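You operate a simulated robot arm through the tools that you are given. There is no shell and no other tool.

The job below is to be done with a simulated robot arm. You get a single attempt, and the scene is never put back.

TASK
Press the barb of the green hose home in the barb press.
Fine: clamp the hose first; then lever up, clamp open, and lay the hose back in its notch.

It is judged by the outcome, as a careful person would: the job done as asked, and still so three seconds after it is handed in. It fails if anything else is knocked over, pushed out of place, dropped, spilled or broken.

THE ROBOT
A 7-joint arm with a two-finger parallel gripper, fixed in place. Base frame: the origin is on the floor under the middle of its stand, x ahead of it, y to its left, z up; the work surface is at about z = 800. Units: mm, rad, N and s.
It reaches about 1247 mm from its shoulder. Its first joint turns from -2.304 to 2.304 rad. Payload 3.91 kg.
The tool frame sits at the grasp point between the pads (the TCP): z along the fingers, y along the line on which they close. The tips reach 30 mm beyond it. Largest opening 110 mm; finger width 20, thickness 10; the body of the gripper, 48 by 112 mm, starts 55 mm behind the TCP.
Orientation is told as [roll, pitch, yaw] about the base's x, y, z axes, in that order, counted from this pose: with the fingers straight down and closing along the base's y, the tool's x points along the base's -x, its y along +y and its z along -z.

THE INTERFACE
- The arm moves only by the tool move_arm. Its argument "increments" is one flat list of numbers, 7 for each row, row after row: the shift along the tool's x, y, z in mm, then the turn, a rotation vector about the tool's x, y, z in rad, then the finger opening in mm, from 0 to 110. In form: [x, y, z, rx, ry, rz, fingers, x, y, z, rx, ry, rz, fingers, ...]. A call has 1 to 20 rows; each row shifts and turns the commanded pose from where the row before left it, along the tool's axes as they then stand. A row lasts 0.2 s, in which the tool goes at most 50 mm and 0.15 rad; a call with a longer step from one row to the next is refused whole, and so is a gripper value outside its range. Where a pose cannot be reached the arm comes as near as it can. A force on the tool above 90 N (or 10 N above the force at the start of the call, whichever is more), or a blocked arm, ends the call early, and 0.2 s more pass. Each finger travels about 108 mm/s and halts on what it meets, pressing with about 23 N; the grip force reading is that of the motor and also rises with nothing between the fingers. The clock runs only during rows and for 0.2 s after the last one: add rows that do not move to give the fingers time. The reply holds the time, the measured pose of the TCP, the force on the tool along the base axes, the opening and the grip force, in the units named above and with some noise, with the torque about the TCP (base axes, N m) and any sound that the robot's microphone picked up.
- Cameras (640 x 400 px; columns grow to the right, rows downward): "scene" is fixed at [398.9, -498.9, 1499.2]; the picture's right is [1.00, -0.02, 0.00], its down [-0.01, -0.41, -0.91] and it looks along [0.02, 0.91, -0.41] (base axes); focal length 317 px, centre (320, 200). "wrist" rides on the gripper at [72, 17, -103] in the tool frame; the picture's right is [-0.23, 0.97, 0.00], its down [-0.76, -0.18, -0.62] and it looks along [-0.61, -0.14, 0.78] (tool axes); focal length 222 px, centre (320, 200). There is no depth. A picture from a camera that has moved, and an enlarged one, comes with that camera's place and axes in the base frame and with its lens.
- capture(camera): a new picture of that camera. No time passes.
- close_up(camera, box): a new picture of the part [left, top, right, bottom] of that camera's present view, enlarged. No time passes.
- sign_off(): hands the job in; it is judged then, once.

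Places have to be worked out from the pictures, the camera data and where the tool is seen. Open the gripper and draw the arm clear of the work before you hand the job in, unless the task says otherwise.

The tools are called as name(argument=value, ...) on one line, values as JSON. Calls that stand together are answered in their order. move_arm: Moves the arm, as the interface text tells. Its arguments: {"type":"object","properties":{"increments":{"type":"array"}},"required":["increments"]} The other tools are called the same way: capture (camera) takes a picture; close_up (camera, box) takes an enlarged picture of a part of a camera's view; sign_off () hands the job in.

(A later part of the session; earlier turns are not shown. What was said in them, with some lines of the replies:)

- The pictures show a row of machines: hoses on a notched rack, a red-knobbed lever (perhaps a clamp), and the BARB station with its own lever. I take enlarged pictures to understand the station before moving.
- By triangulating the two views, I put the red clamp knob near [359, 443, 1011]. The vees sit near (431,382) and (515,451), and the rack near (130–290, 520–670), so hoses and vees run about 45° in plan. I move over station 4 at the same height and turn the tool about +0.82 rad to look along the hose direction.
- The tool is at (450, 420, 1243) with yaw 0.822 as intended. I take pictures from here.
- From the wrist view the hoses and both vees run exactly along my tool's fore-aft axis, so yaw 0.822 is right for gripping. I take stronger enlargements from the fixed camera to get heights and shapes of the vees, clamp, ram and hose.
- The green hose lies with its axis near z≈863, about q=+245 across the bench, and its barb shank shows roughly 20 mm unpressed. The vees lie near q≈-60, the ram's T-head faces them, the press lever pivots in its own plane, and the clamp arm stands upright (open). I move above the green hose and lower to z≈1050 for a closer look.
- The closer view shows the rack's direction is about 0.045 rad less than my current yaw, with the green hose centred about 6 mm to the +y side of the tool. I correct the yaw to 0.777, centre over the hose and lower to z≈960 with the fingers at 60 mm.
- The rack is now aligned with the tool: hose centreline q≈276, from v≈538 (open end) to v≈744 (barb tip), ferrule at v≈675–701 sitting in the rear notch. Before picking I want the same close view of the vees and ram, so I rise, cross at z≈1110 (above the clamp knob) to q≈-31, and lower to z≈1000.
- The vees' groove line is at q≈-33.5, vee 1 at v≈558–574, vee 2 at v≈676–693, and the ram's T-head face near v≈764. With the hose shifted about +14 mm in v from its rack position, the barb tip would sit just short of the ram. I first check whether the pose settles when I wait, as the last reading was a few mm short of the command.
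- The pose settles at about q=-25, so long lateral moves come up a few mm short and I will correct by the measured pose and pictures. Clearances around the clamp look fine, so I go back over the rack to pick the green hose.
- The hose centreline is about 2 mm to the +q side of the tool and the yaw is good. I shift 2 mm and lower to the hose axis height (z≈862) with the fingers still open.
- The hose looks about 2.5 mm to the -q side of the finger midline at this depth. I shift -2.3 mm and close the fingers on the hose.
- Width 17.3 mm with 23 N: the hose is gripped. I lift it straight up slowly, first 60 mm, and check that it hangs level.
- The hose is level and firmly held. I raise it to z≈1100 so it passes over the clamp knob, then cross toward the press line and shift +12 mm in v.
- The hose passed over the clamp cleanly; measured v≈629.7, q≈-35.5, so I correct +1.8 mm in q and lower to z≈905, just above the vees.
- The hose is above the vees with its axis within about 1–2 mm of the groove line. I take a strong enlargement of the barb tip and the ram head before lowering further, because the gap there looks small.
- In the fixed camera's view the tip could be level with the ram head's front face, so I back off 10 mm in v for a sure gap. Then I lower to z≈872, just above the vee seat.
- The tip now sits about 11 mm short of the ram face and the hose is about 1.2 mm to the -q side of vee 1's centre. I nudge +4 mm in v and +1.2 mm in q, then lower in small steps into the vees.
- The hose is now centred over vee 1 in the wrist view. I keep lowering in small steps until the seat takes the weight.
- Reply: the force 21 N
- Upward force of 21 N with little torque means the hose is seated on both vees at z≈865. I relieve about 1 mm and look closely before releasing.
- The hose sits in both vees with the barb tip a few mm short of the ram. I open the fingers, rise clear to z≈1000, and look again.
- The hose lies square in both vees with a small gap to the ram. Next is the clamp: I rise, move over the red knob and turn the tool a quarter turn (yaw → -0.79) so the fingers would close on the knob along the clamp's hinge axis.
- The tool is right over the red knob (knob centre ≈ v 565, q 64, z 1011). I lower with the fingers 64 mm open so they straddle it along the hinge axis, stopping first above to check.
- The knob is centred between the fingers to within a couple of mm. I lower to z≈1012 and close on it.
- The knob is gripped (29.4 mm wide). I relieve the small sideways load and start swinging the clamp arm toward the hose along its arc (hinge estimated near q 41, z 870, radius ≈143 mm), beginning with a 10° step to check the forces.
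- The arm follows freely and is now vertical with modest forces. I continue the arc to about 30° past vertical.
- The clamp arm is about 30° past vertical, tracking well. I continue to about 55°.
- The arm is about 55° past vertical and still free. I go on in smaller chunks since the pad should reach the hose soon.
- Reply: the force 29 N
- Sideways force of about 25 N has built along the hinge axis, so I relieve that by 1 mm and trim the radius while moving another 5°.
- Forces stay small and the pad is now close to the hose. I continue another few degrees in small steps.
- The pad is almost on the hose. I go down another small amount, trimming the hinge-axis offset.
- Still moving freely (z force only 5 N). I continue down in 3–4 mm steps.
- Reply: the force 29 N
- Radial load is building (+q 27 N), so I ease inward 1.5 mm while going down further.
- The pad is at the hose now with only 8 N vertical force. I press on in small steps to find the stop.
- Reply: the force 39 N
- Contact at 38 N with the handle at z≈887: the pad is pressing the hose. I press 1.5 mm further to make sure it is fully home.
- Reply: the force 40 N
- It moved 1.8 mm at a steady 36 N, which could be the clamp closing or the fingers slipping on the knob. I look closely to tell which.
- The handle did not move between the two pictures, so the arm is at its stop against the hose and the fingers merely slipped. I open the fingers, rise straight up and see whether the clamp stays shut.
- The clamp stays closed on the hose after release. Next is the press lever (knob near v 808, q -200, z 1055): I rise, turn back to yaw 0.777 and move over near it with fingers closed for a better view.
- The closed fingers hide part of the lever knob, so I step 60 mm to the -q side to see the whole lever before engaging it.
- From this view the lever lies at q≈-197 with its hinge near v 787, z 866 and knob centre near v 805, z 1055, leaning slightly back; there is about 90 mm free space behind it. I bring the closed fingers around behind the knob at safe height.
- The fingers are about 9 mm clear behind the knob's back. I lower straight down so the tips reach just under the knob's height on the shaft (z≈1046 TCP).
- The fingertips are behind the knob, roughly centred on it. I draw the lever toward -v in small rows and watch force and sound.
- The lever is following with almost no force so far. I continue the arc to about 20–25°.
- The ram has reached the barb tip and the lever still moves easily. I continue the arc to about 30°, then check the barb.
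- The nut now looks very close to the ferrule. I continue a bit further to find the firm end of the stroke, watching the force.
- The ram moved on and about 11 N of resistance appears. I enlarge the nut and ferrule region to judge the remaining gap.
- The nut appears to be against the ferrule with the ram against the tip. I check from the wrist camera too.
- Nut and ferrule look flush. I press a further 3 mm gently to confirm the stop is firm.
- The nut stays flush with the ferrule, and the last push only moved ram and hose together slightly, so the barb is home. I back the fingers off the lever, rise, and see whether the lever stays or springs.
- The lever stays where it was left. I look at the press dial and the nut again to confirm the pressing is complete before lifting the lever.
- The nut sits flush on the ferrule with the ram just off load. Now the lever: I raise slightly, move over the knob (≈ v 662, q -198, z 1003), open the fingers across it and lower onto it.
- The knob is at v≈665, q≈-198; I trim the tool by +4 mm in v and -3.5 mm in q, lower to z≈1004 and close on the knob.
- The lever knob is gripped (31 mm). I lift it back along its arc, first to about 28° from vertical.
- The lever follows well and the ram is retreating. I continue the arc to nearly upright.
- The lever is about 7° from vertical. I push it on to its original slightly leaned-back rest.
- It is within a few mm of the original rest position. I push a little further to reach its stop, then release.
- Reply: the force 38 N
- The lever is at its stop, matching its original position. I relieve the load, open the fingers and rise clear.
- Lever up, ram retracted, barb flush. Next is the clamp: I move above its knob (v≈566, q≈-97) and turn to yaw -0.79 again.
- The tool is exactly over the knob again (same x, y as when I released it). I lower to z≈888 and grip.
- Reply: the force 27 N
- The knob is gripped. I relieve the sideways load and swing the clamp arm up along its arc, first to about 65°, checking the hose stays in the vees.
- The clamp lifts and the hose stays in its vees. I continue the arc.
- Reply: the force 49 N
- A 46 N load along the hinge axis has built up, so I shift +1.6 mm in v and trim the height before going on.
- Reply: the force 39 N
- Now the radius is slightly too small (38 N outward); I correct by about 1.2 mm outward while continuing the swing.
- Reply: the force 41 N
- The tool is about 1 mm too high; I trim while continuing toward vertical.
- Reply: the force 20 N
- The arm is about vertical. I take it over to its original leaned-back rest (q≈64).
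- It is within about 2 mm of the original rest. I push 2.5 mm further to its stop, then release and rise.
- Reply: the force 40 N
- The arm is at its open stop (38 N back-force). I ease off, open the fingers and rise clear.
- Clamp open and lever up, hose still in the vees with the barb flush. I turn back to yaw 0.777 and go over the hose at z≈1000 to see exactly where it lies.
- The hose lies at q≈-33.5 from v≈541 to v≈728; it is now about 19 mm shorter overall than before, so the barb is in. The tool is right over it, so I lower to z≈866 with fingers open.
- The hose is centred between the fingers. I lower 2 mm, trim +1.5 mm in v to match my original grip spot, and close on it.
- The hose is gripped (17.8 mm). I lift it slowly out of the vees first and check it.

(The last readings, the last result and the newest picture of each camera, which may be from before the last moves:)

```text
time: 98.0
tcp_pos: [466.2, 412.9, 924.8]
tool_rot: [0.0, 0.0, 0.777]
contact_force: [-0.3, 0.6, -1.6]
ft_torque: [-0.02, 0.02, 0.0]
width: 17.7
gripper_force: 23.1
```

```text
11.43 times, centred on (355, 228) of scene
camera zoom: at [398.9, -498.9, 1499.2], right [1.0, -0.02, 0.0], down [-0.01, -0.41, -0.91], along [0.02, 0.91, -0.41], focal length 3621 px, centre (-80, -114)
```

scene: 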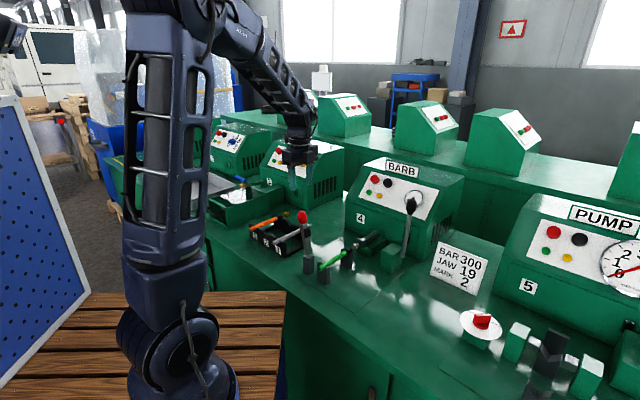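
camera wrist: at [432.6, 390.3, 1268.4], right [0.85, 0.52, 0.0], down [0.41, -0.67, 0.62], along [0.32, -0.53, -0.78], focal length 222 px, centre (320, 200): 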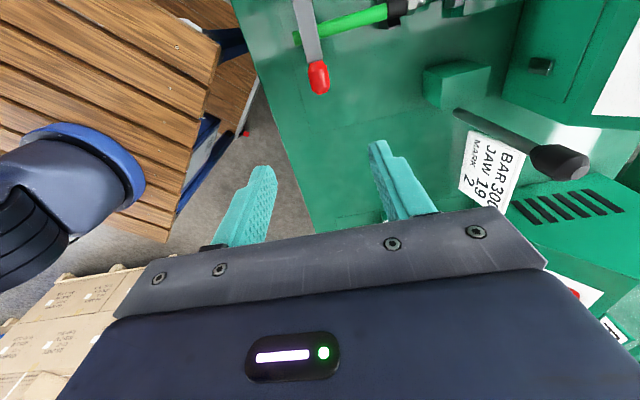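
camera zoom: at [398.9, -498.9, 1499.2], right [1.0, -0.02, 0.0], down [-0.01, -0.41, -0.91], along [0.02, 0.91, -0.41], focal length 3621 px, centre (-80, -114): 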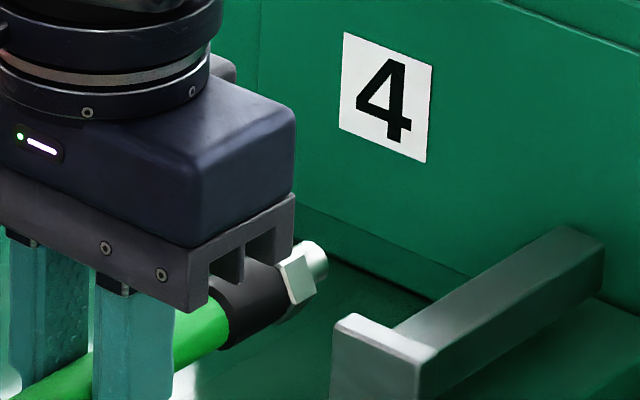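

The nut is flush on the ferrule and the hose is held level. I raise to z≈1105 and carry it back over the rack.

move_arm(increments=[0, 0, -36, 0, 0, 0, 10, 0, 0, -36, 0, 0, 0, 10, 0, 0, -36, 0, 0, 0, 10, 0, 0, -36, 0, 0, 0, 10, 0, 0, -36, 0, 0, 0, 10, 0, 39, 0, 0, 0, 0, 10, 0, 39, 0, 0, 0, 0, 10, 0, 39, 0, 0, 0, 0, 10, 0, 39, 0, 0, 0, 0, 10, 0, 39, 0, 0, 0, 0, 10, 0, 39, 0, 0, 0, 0, 10, 0, 39, 0, 0, 0, 0, 10, 0, 39, 0, 0, 0, 0, 10, 0, 0, 0, 0, 0, 0, 10, 0, 0, 0, 0, 0, 0, 10])

capture(camera="wrist")

close_up(camera="scene", box=[230, 140, 350, 270])

```text
time: 101.2
tcp_pos: [249.4, 633.5, 1103.7]
tool_rot: [-0.001, 0.001, 0.776]
contact_force: [0.5, 1.2, -1.0]
ft_torque: [-0.05, 0.03, 0.0]
width: 17.1
gripper_force: 22.9
```

```text
taken
camera wrist: at [185.2, 595.3, 1205.7], right [-0.52, 0.85, 0.0], down [0.67, 0.41, 0.62], along [0.53, 0.32, -0.78], focal length 222 px, centre (320, 200)
```

wrist: 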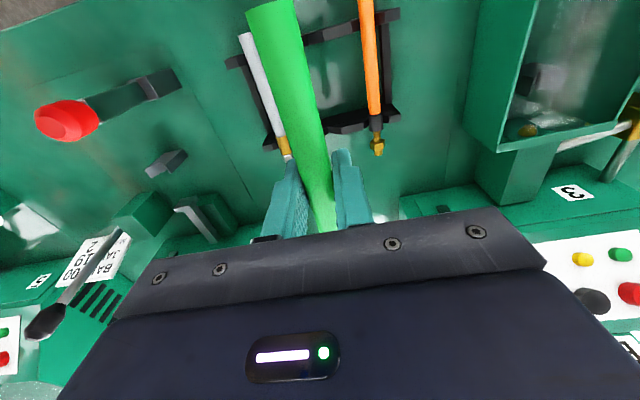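

```text
3.08 times, centred on (290, 205) of scene
camera zoom: at [398.9, -498.9, 1499.2], right [1.0, -0.02, 0.0], down [-0.01, -0.41, -0.91], along [0.02, 0.91, -0.41], focal length 975 px, centre (412, 185)
```

zoom: 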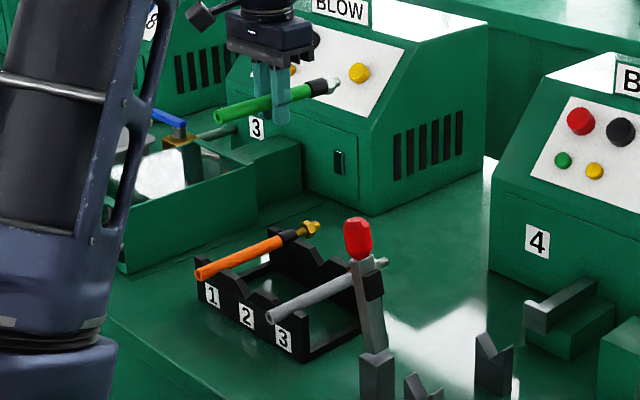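

Measured v≈622, q≈276.8; I trim to the original pick line (q≈275.5, v≈620) and lower to z≈922, where I can compare with my earlier lift-off picture.

move_arm(increments=[2, -1.3, 36, 0, 0, 0, 10, 0, 0, 36, 0, 0, 0, 10, 0, 0, 36, 0, 0, 0, 10, 0, 0, 36, 0, 0, 0, 10, 0, 0, 36, 0, 0, 0, 10, 0, 0, 0, 0, 0, 0, 10, 0, 0, 0, 0, 0, 0, 10])

close_up(camera="wrist", box=[220, 0, 420, 240])

close_up(camera="scene", box=[230, 190, 350, 270])

```text
time: 102.8
tcp_pos: [247.0, 633.4, 924.6]
tool_rot: [0.001, 0.001, 0.778]
contact_force: [0.9, 0.6, 0.1]
ft_torque: [0.01, 0.06, 0.02]
width: 17.5
gripper_force: 23.0
```

```text
1.67 times, centred on (320, 120) of wrist
camera zoom: at [182.9, 594.2, 1027.3], right [-0.52, 0.85, 0.0], down [0.67, 0.41, 0.62], along [0.53, 0.32, -0.78], focal length 370 px, centre (320, 333)
```

zoom: 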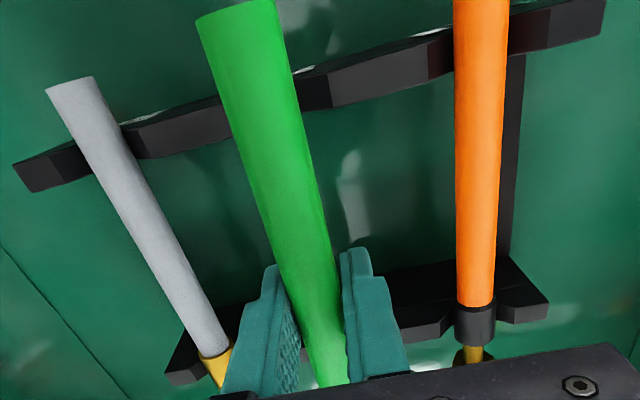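

```text
5.00 times, centred on (290, 230) of scene
camera zoom: at [398.9, -498.9, 1499.2], right [1.0, -0.02, 0.0], down [-0.01, -0.41, -0.91], along [0.02, 0.91, -0.41], focal length 1584 px, centre (470, 50)
```

zoom: 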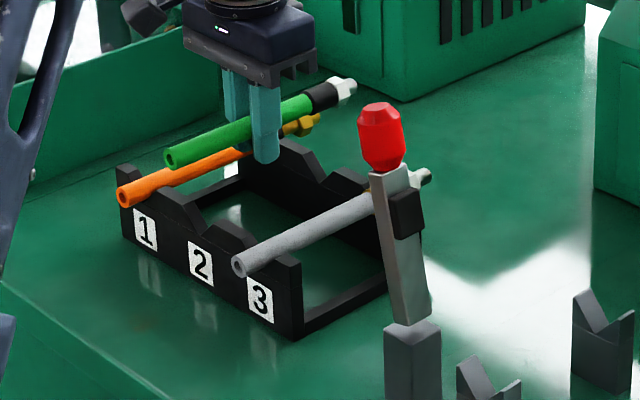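

Compared with the lift-off picture the rack appears about 2.5 mm to the left, matching the measured q of 278.4. I shift -2.5 mm in q and lower to z≈874.

move_arm(increments=[0, -2.5, 15, 0, 0, 0, 10, 0, 0, 15, 0, 0, 0, 10, 0, 0, 12, 0, 0, 0, 10, 0, 0, 8, 0, 0, 0, 10, 0, 0, 0, 0, 0, 0, 10, 0, 0, 0, 0, 0, 0, 10])

close_up(camera="wrist", box=[220, 0, 420, 240])

close_up(camera="scene", box=[240, 200, 320, 265])

```text
time: 104.2
tcp_pos: [251.1, 630.6, 873.9]
tool_rot: [0.0, 0.001, 0.776]
contact_force: [-0.9, -0.5, -1.0]
ft_torque: [0.01, 0.04, -0.01]
width: 17.5
gripper_force: 22.6
```

```text
1.67 times, centred on (320, 120) of wrist
camera zoom: at [186.5, 593.2, 977.4], right [-0.52, 0.85, 0.0], down [0.67, 0.41, 0.62], along [0.53, 0.32, -0.78], focal length 370 px, centre (320, 333)
```

zoom: 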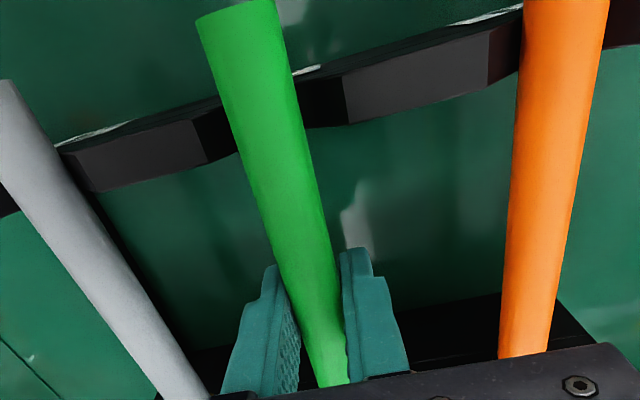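

```text
6.15 times, centred on (280, 232) of scene
camera zoom: at [398.9, -498.9, 1499.2], right [1.0, -0.02, 0.0], down [-0.01, -0.41, -0.91], along [0.02, 0.91, -0.41], focal length 1950 px, centre (566, 0)
```

zoom: 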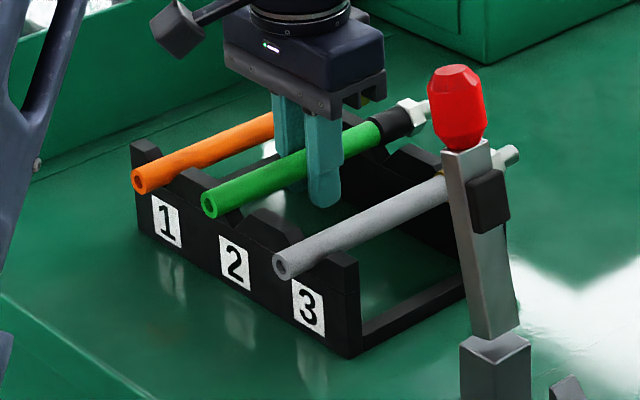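

The hose is about 1 mm left of notch 2's centre. I shift +1 mm and lower in small steps until it seats.

move_arm(increments=[0, 1, 3, 0, 0, 0, 10, 0, 0, 2, 0, 0, 0, 10, 0, 0, 2, 0, 0, 0, 10, 0, 0, 0, 0, 0, 0, 10])

close_up(camera="wrist", box=[220, 0, 420, 240])

```text
time: 105.2
tcp_pos: [250.2, 632.1, 866.2]
tool_rot: [-0.001, 0.0, 0.777]
contact_force: [-0.3, 0.2, -1.0]
ft_torque: [0.0, 0.02, 0.01]
width: 17.5
gripper_force: 23.7
```

```text
1.67 times, centred on (320, 120) of wrist
camera zoom: at [185.3, 593.9, 970.2], right [-0.52, 0.85, 0.0], down [0.67, 0.41, 0.62], along [0.53, 0.32, -0.78], focal length 370 px, centre (320, 333)
```

zoom: 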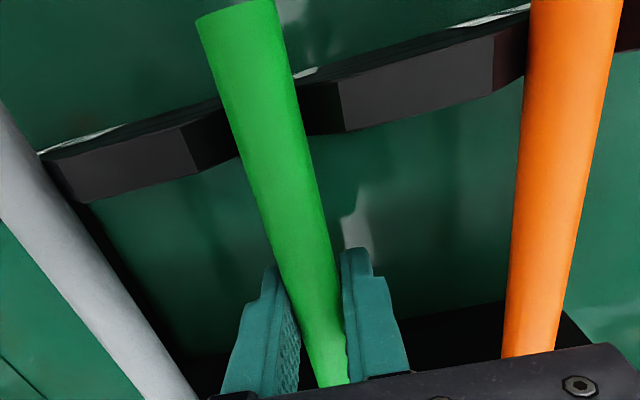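

The hose is centred in notch 2. I lower the last couple of mm until the seat takes its weight.

move_arm(increments=[0, 0, 1.5, 0, 0, 0, 10, 0, 0, 1.0, 0, 0, 0, 10, 0, 0, 0, 0, 0, 0, 10])

```text
time: 106.0
tcp_pos: [249.6, 631.7, 864.2]
tool_rot: [-0.001, 0.0, 0.779]
contact_force: [0.2, -0.3, -2.1]
ft_torque: [-0.04, 0.0, 0.02]
width: 17.6
gripper_force: 23.0
```

No seat contact yet (z 864.2). I go down another 1.5 mm.

move_arm(increments=[0, 0, 1.0, 0, 0, 0, 10, 0, 0, 0.8, 0, 0, 0, 10, 0, 0, 0, 0, 0, 0, 10])

close_up(camera="scene", box=[240, 200, 320, 265])

```text
time: 106.8
tcp_pos: [249.3, 631.6, 862.6]
tool_rot: [0.0, -0.002, 0.775]
contact_force: [3.0, -1.7, 11.4]
ft_torque: [-0.12, -0.01, 0.25]
width: 17.6
gripper_force: 23.0
```

```text
6.15 times, centred on (280, 232) of scene
camera zoom: at [398.9, -498.9, 1499.2], right [1.0, -0.02, 0.0], down [-0.01, -0.41, -0.91], along [0.02, 0.91, -0.41], focal length 1950 px, centre (566, 0)
```

zoom: 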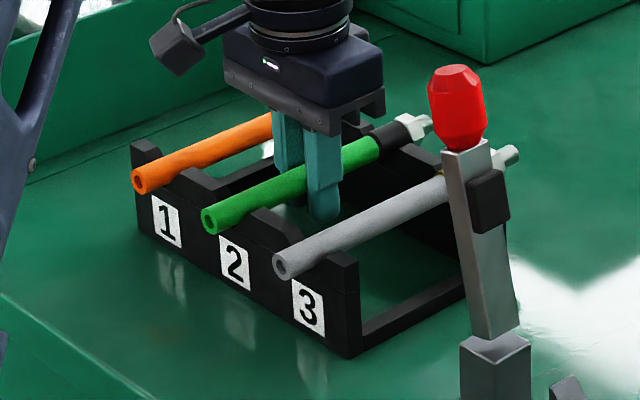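

The seat carries 11 N now: the hose is in notch 2, front and rear. I open the fingers and rise straight up.

move_arm(increments=[0, 0, -0.6, 0, 0, 0, 10, 0, 0, 0, 0, 0, 0, 22, 0, 0, 0, 0, 0, 0, 35, 0, 0, 0, 0, 0, 0, 58, 0, 0, 0, 0, 0, 0, 58, 0, 0, -10, 0, 0, 0, 58, 0, 0, -25, 0, 0, 0, 58, 0, 0, -35, 0, 0, 0, 58, 0, 0, -35, 0, 0, 0, 58, 0, 0, 0, 0, 0, 0, 58])

close_up(camera="scene", box=[240, 200, 320, 265])

close_up(camera="wrist", box=[220, 0, 420, 240])

```text
time: 109.0
tcp_pos: [248.7, 631.3, 968.4]
tool_rot: [0.0, 0.001, 0.777]
contact_force: [-0.8, 0.6, -0.9]
ft_torque: [0.0, -0.02, 0.0]
width: 57.9
gripper_force: 0.0
```

```text
6.15 times, centred on (280, 232) of scene
camera zoom: at [398.9, -498.9, 1499.2], right [1.0, -0.02, 0.0], down [-0.01, -0.41, -0.91], along [0.02, 0.91, -0.41], focal length 1950 px, centre (566, 0)
```

zoom: 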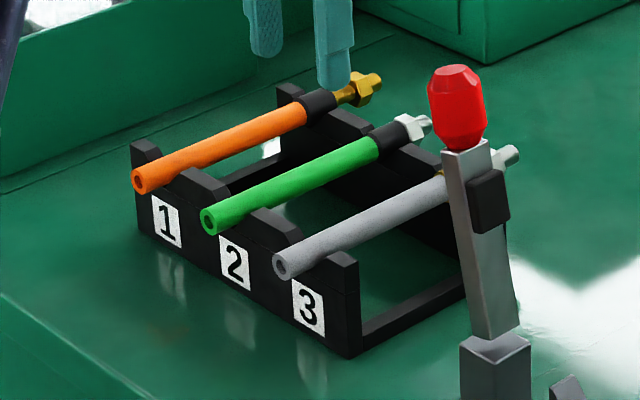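

```text
1.67 times, centred on (320, 120) of wrist
camera zoom: at [184.3, 593.5, 1070.4], right [-0.52, 0.85, 0.0], down [0.67, 0.41, 0.62], along [0.53, 0.32, -0.78], focal length 370 px, centre (320, 333)
```

zoom: 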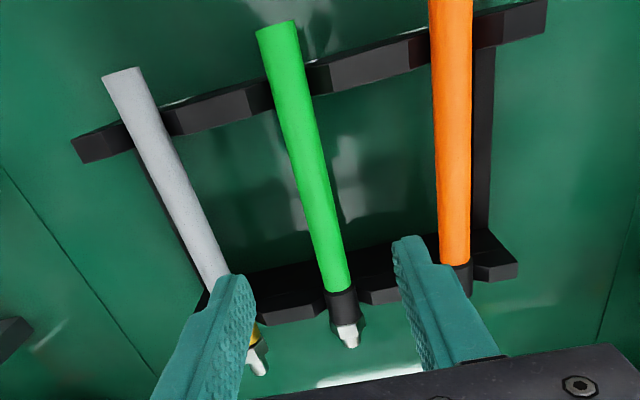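

The green hose is back in notch 2 between its neighbours with the nut against its ferrule. I enlarge the barb end once more for certainty, then withdraw.

close_up(camera="wrist", box=[290, 150, 390, 225])

close_up(camera="scene", box=[272, 205, 312, 235])

capture(camera="scene")

```text
5.33 times, centred on (340, 188) of wrist
camera zoom: at [184.3, 593.5, 1070.4], right [-0.52, 0.85, 0.0], down [0.67, 0.41, 0.62], along [0.53, 0.32, -0.78], focal length 1185 px, centre (213, 267)
```

zoom: 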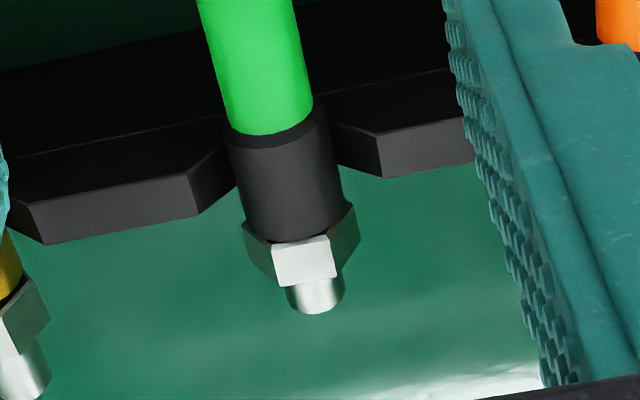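

```text
13.33 times, centred on (292, 220) of scene
camera zoom: at [398.9, -498.9, 1499.2], right [1.0, -0.02, 0.0], down [-0.01, -0.41, -0.91], along [0.02, 0.91, -0.41], focal length 4225 px, centre (693, -67)
```

zoom: 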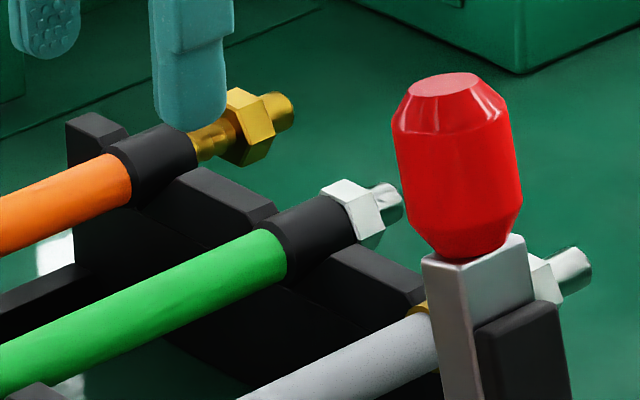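

```text
taken
```

scene: 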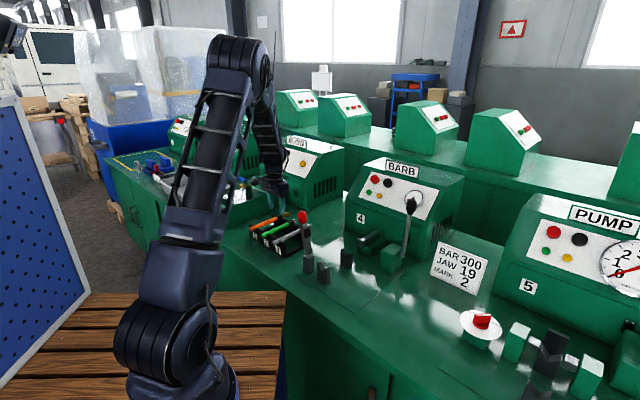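

The nut is flush with no shank showing, the hose sits in notch 2, clamp open, lever up. I draw the arm up and clear with the gripper open.

move_arm(increments=[0, 0, -40, 0, 0, 0, 58, 0, 0, -45, 0, 0, 0, 58, 0, 0, -45, 0, 0, 0, 58, 0, 0, -45, 0, 0, 0, 58, 0, 0, -45, 0, 0, 0, 80, 0, 0, -45, 0, 0, 0, 110, 0, 0, 0, 0, 0, 0, 110, 0, 0, 0, 0, 0, 0, 110])

capture(camera="scene")

close_up(camera="scene", box=[240, 170, 440, 290])

```text
time: 110.8
tcp_pos: [247.5, 632.7, 1231.5]
tool_rot: [0.001, 0.001, 0.777]
contact_force: [-0.6, 0.0, -0.5]
ft_torque: [0.01, 0.0, 0.01]
width: 110.2
gripper_force: 0.0
```

```text
taken
```

scene: 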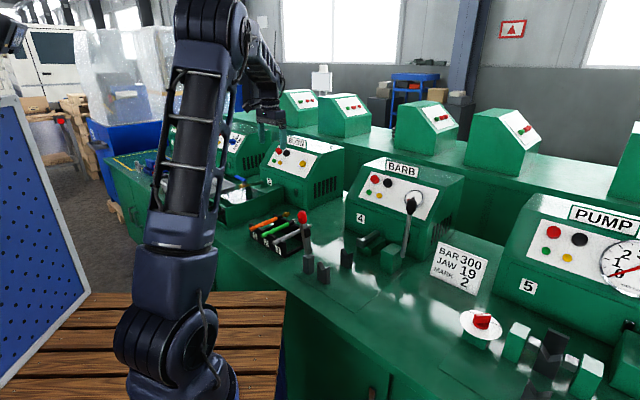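

```text
3.20 times, centred on (340, 230) of scene
camera zoom: at [398.9, -498.9, 1499.2], right [1.0, -0.02, 0.0], down [-0.01, -0.41, -0.91], along [0.02, 0.91, -0.41], focal length 1014 px, centre (256, 104)
```

zoom: 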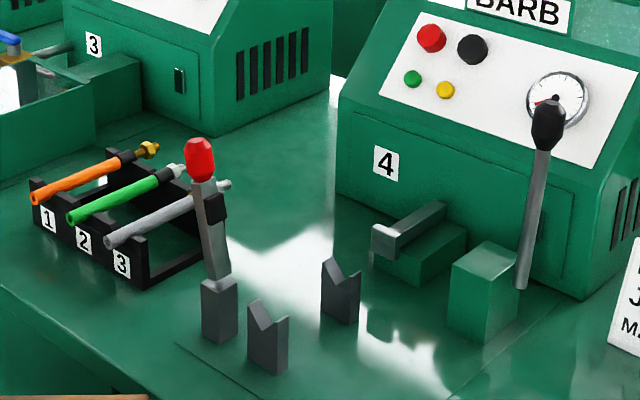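

The final view shows the green hose with its barb home in notch 2. The clamp is open, the press lever is up, nothing else has moved, and the arm is clear with the gripper open. I hand the job in.

sign_off()

```text
The job is handed in.
```

The green hose's barb is pressed home, and the hose is back in notch 2 of the rack.

- **Press:** I laid the hose in the two vees, closed the clamp on it, then pulled the press lever. At the end of the stroke the nut sat flush on the ferrule, with none of the shank showing. The hose measured about 19 mm shorter overall than before.
- **Hose movement:** The last bit of lever travel moved the hose about 1 mm with the ram. I took that as the stop and went no further.
- **Reset:** I put the lever and then the clamp back on their original stops before moving the hose.
- **Surroundings:** In the last pictures nothing else had been moved or knocked over. The gripper is open and the arm is clear above the rack.
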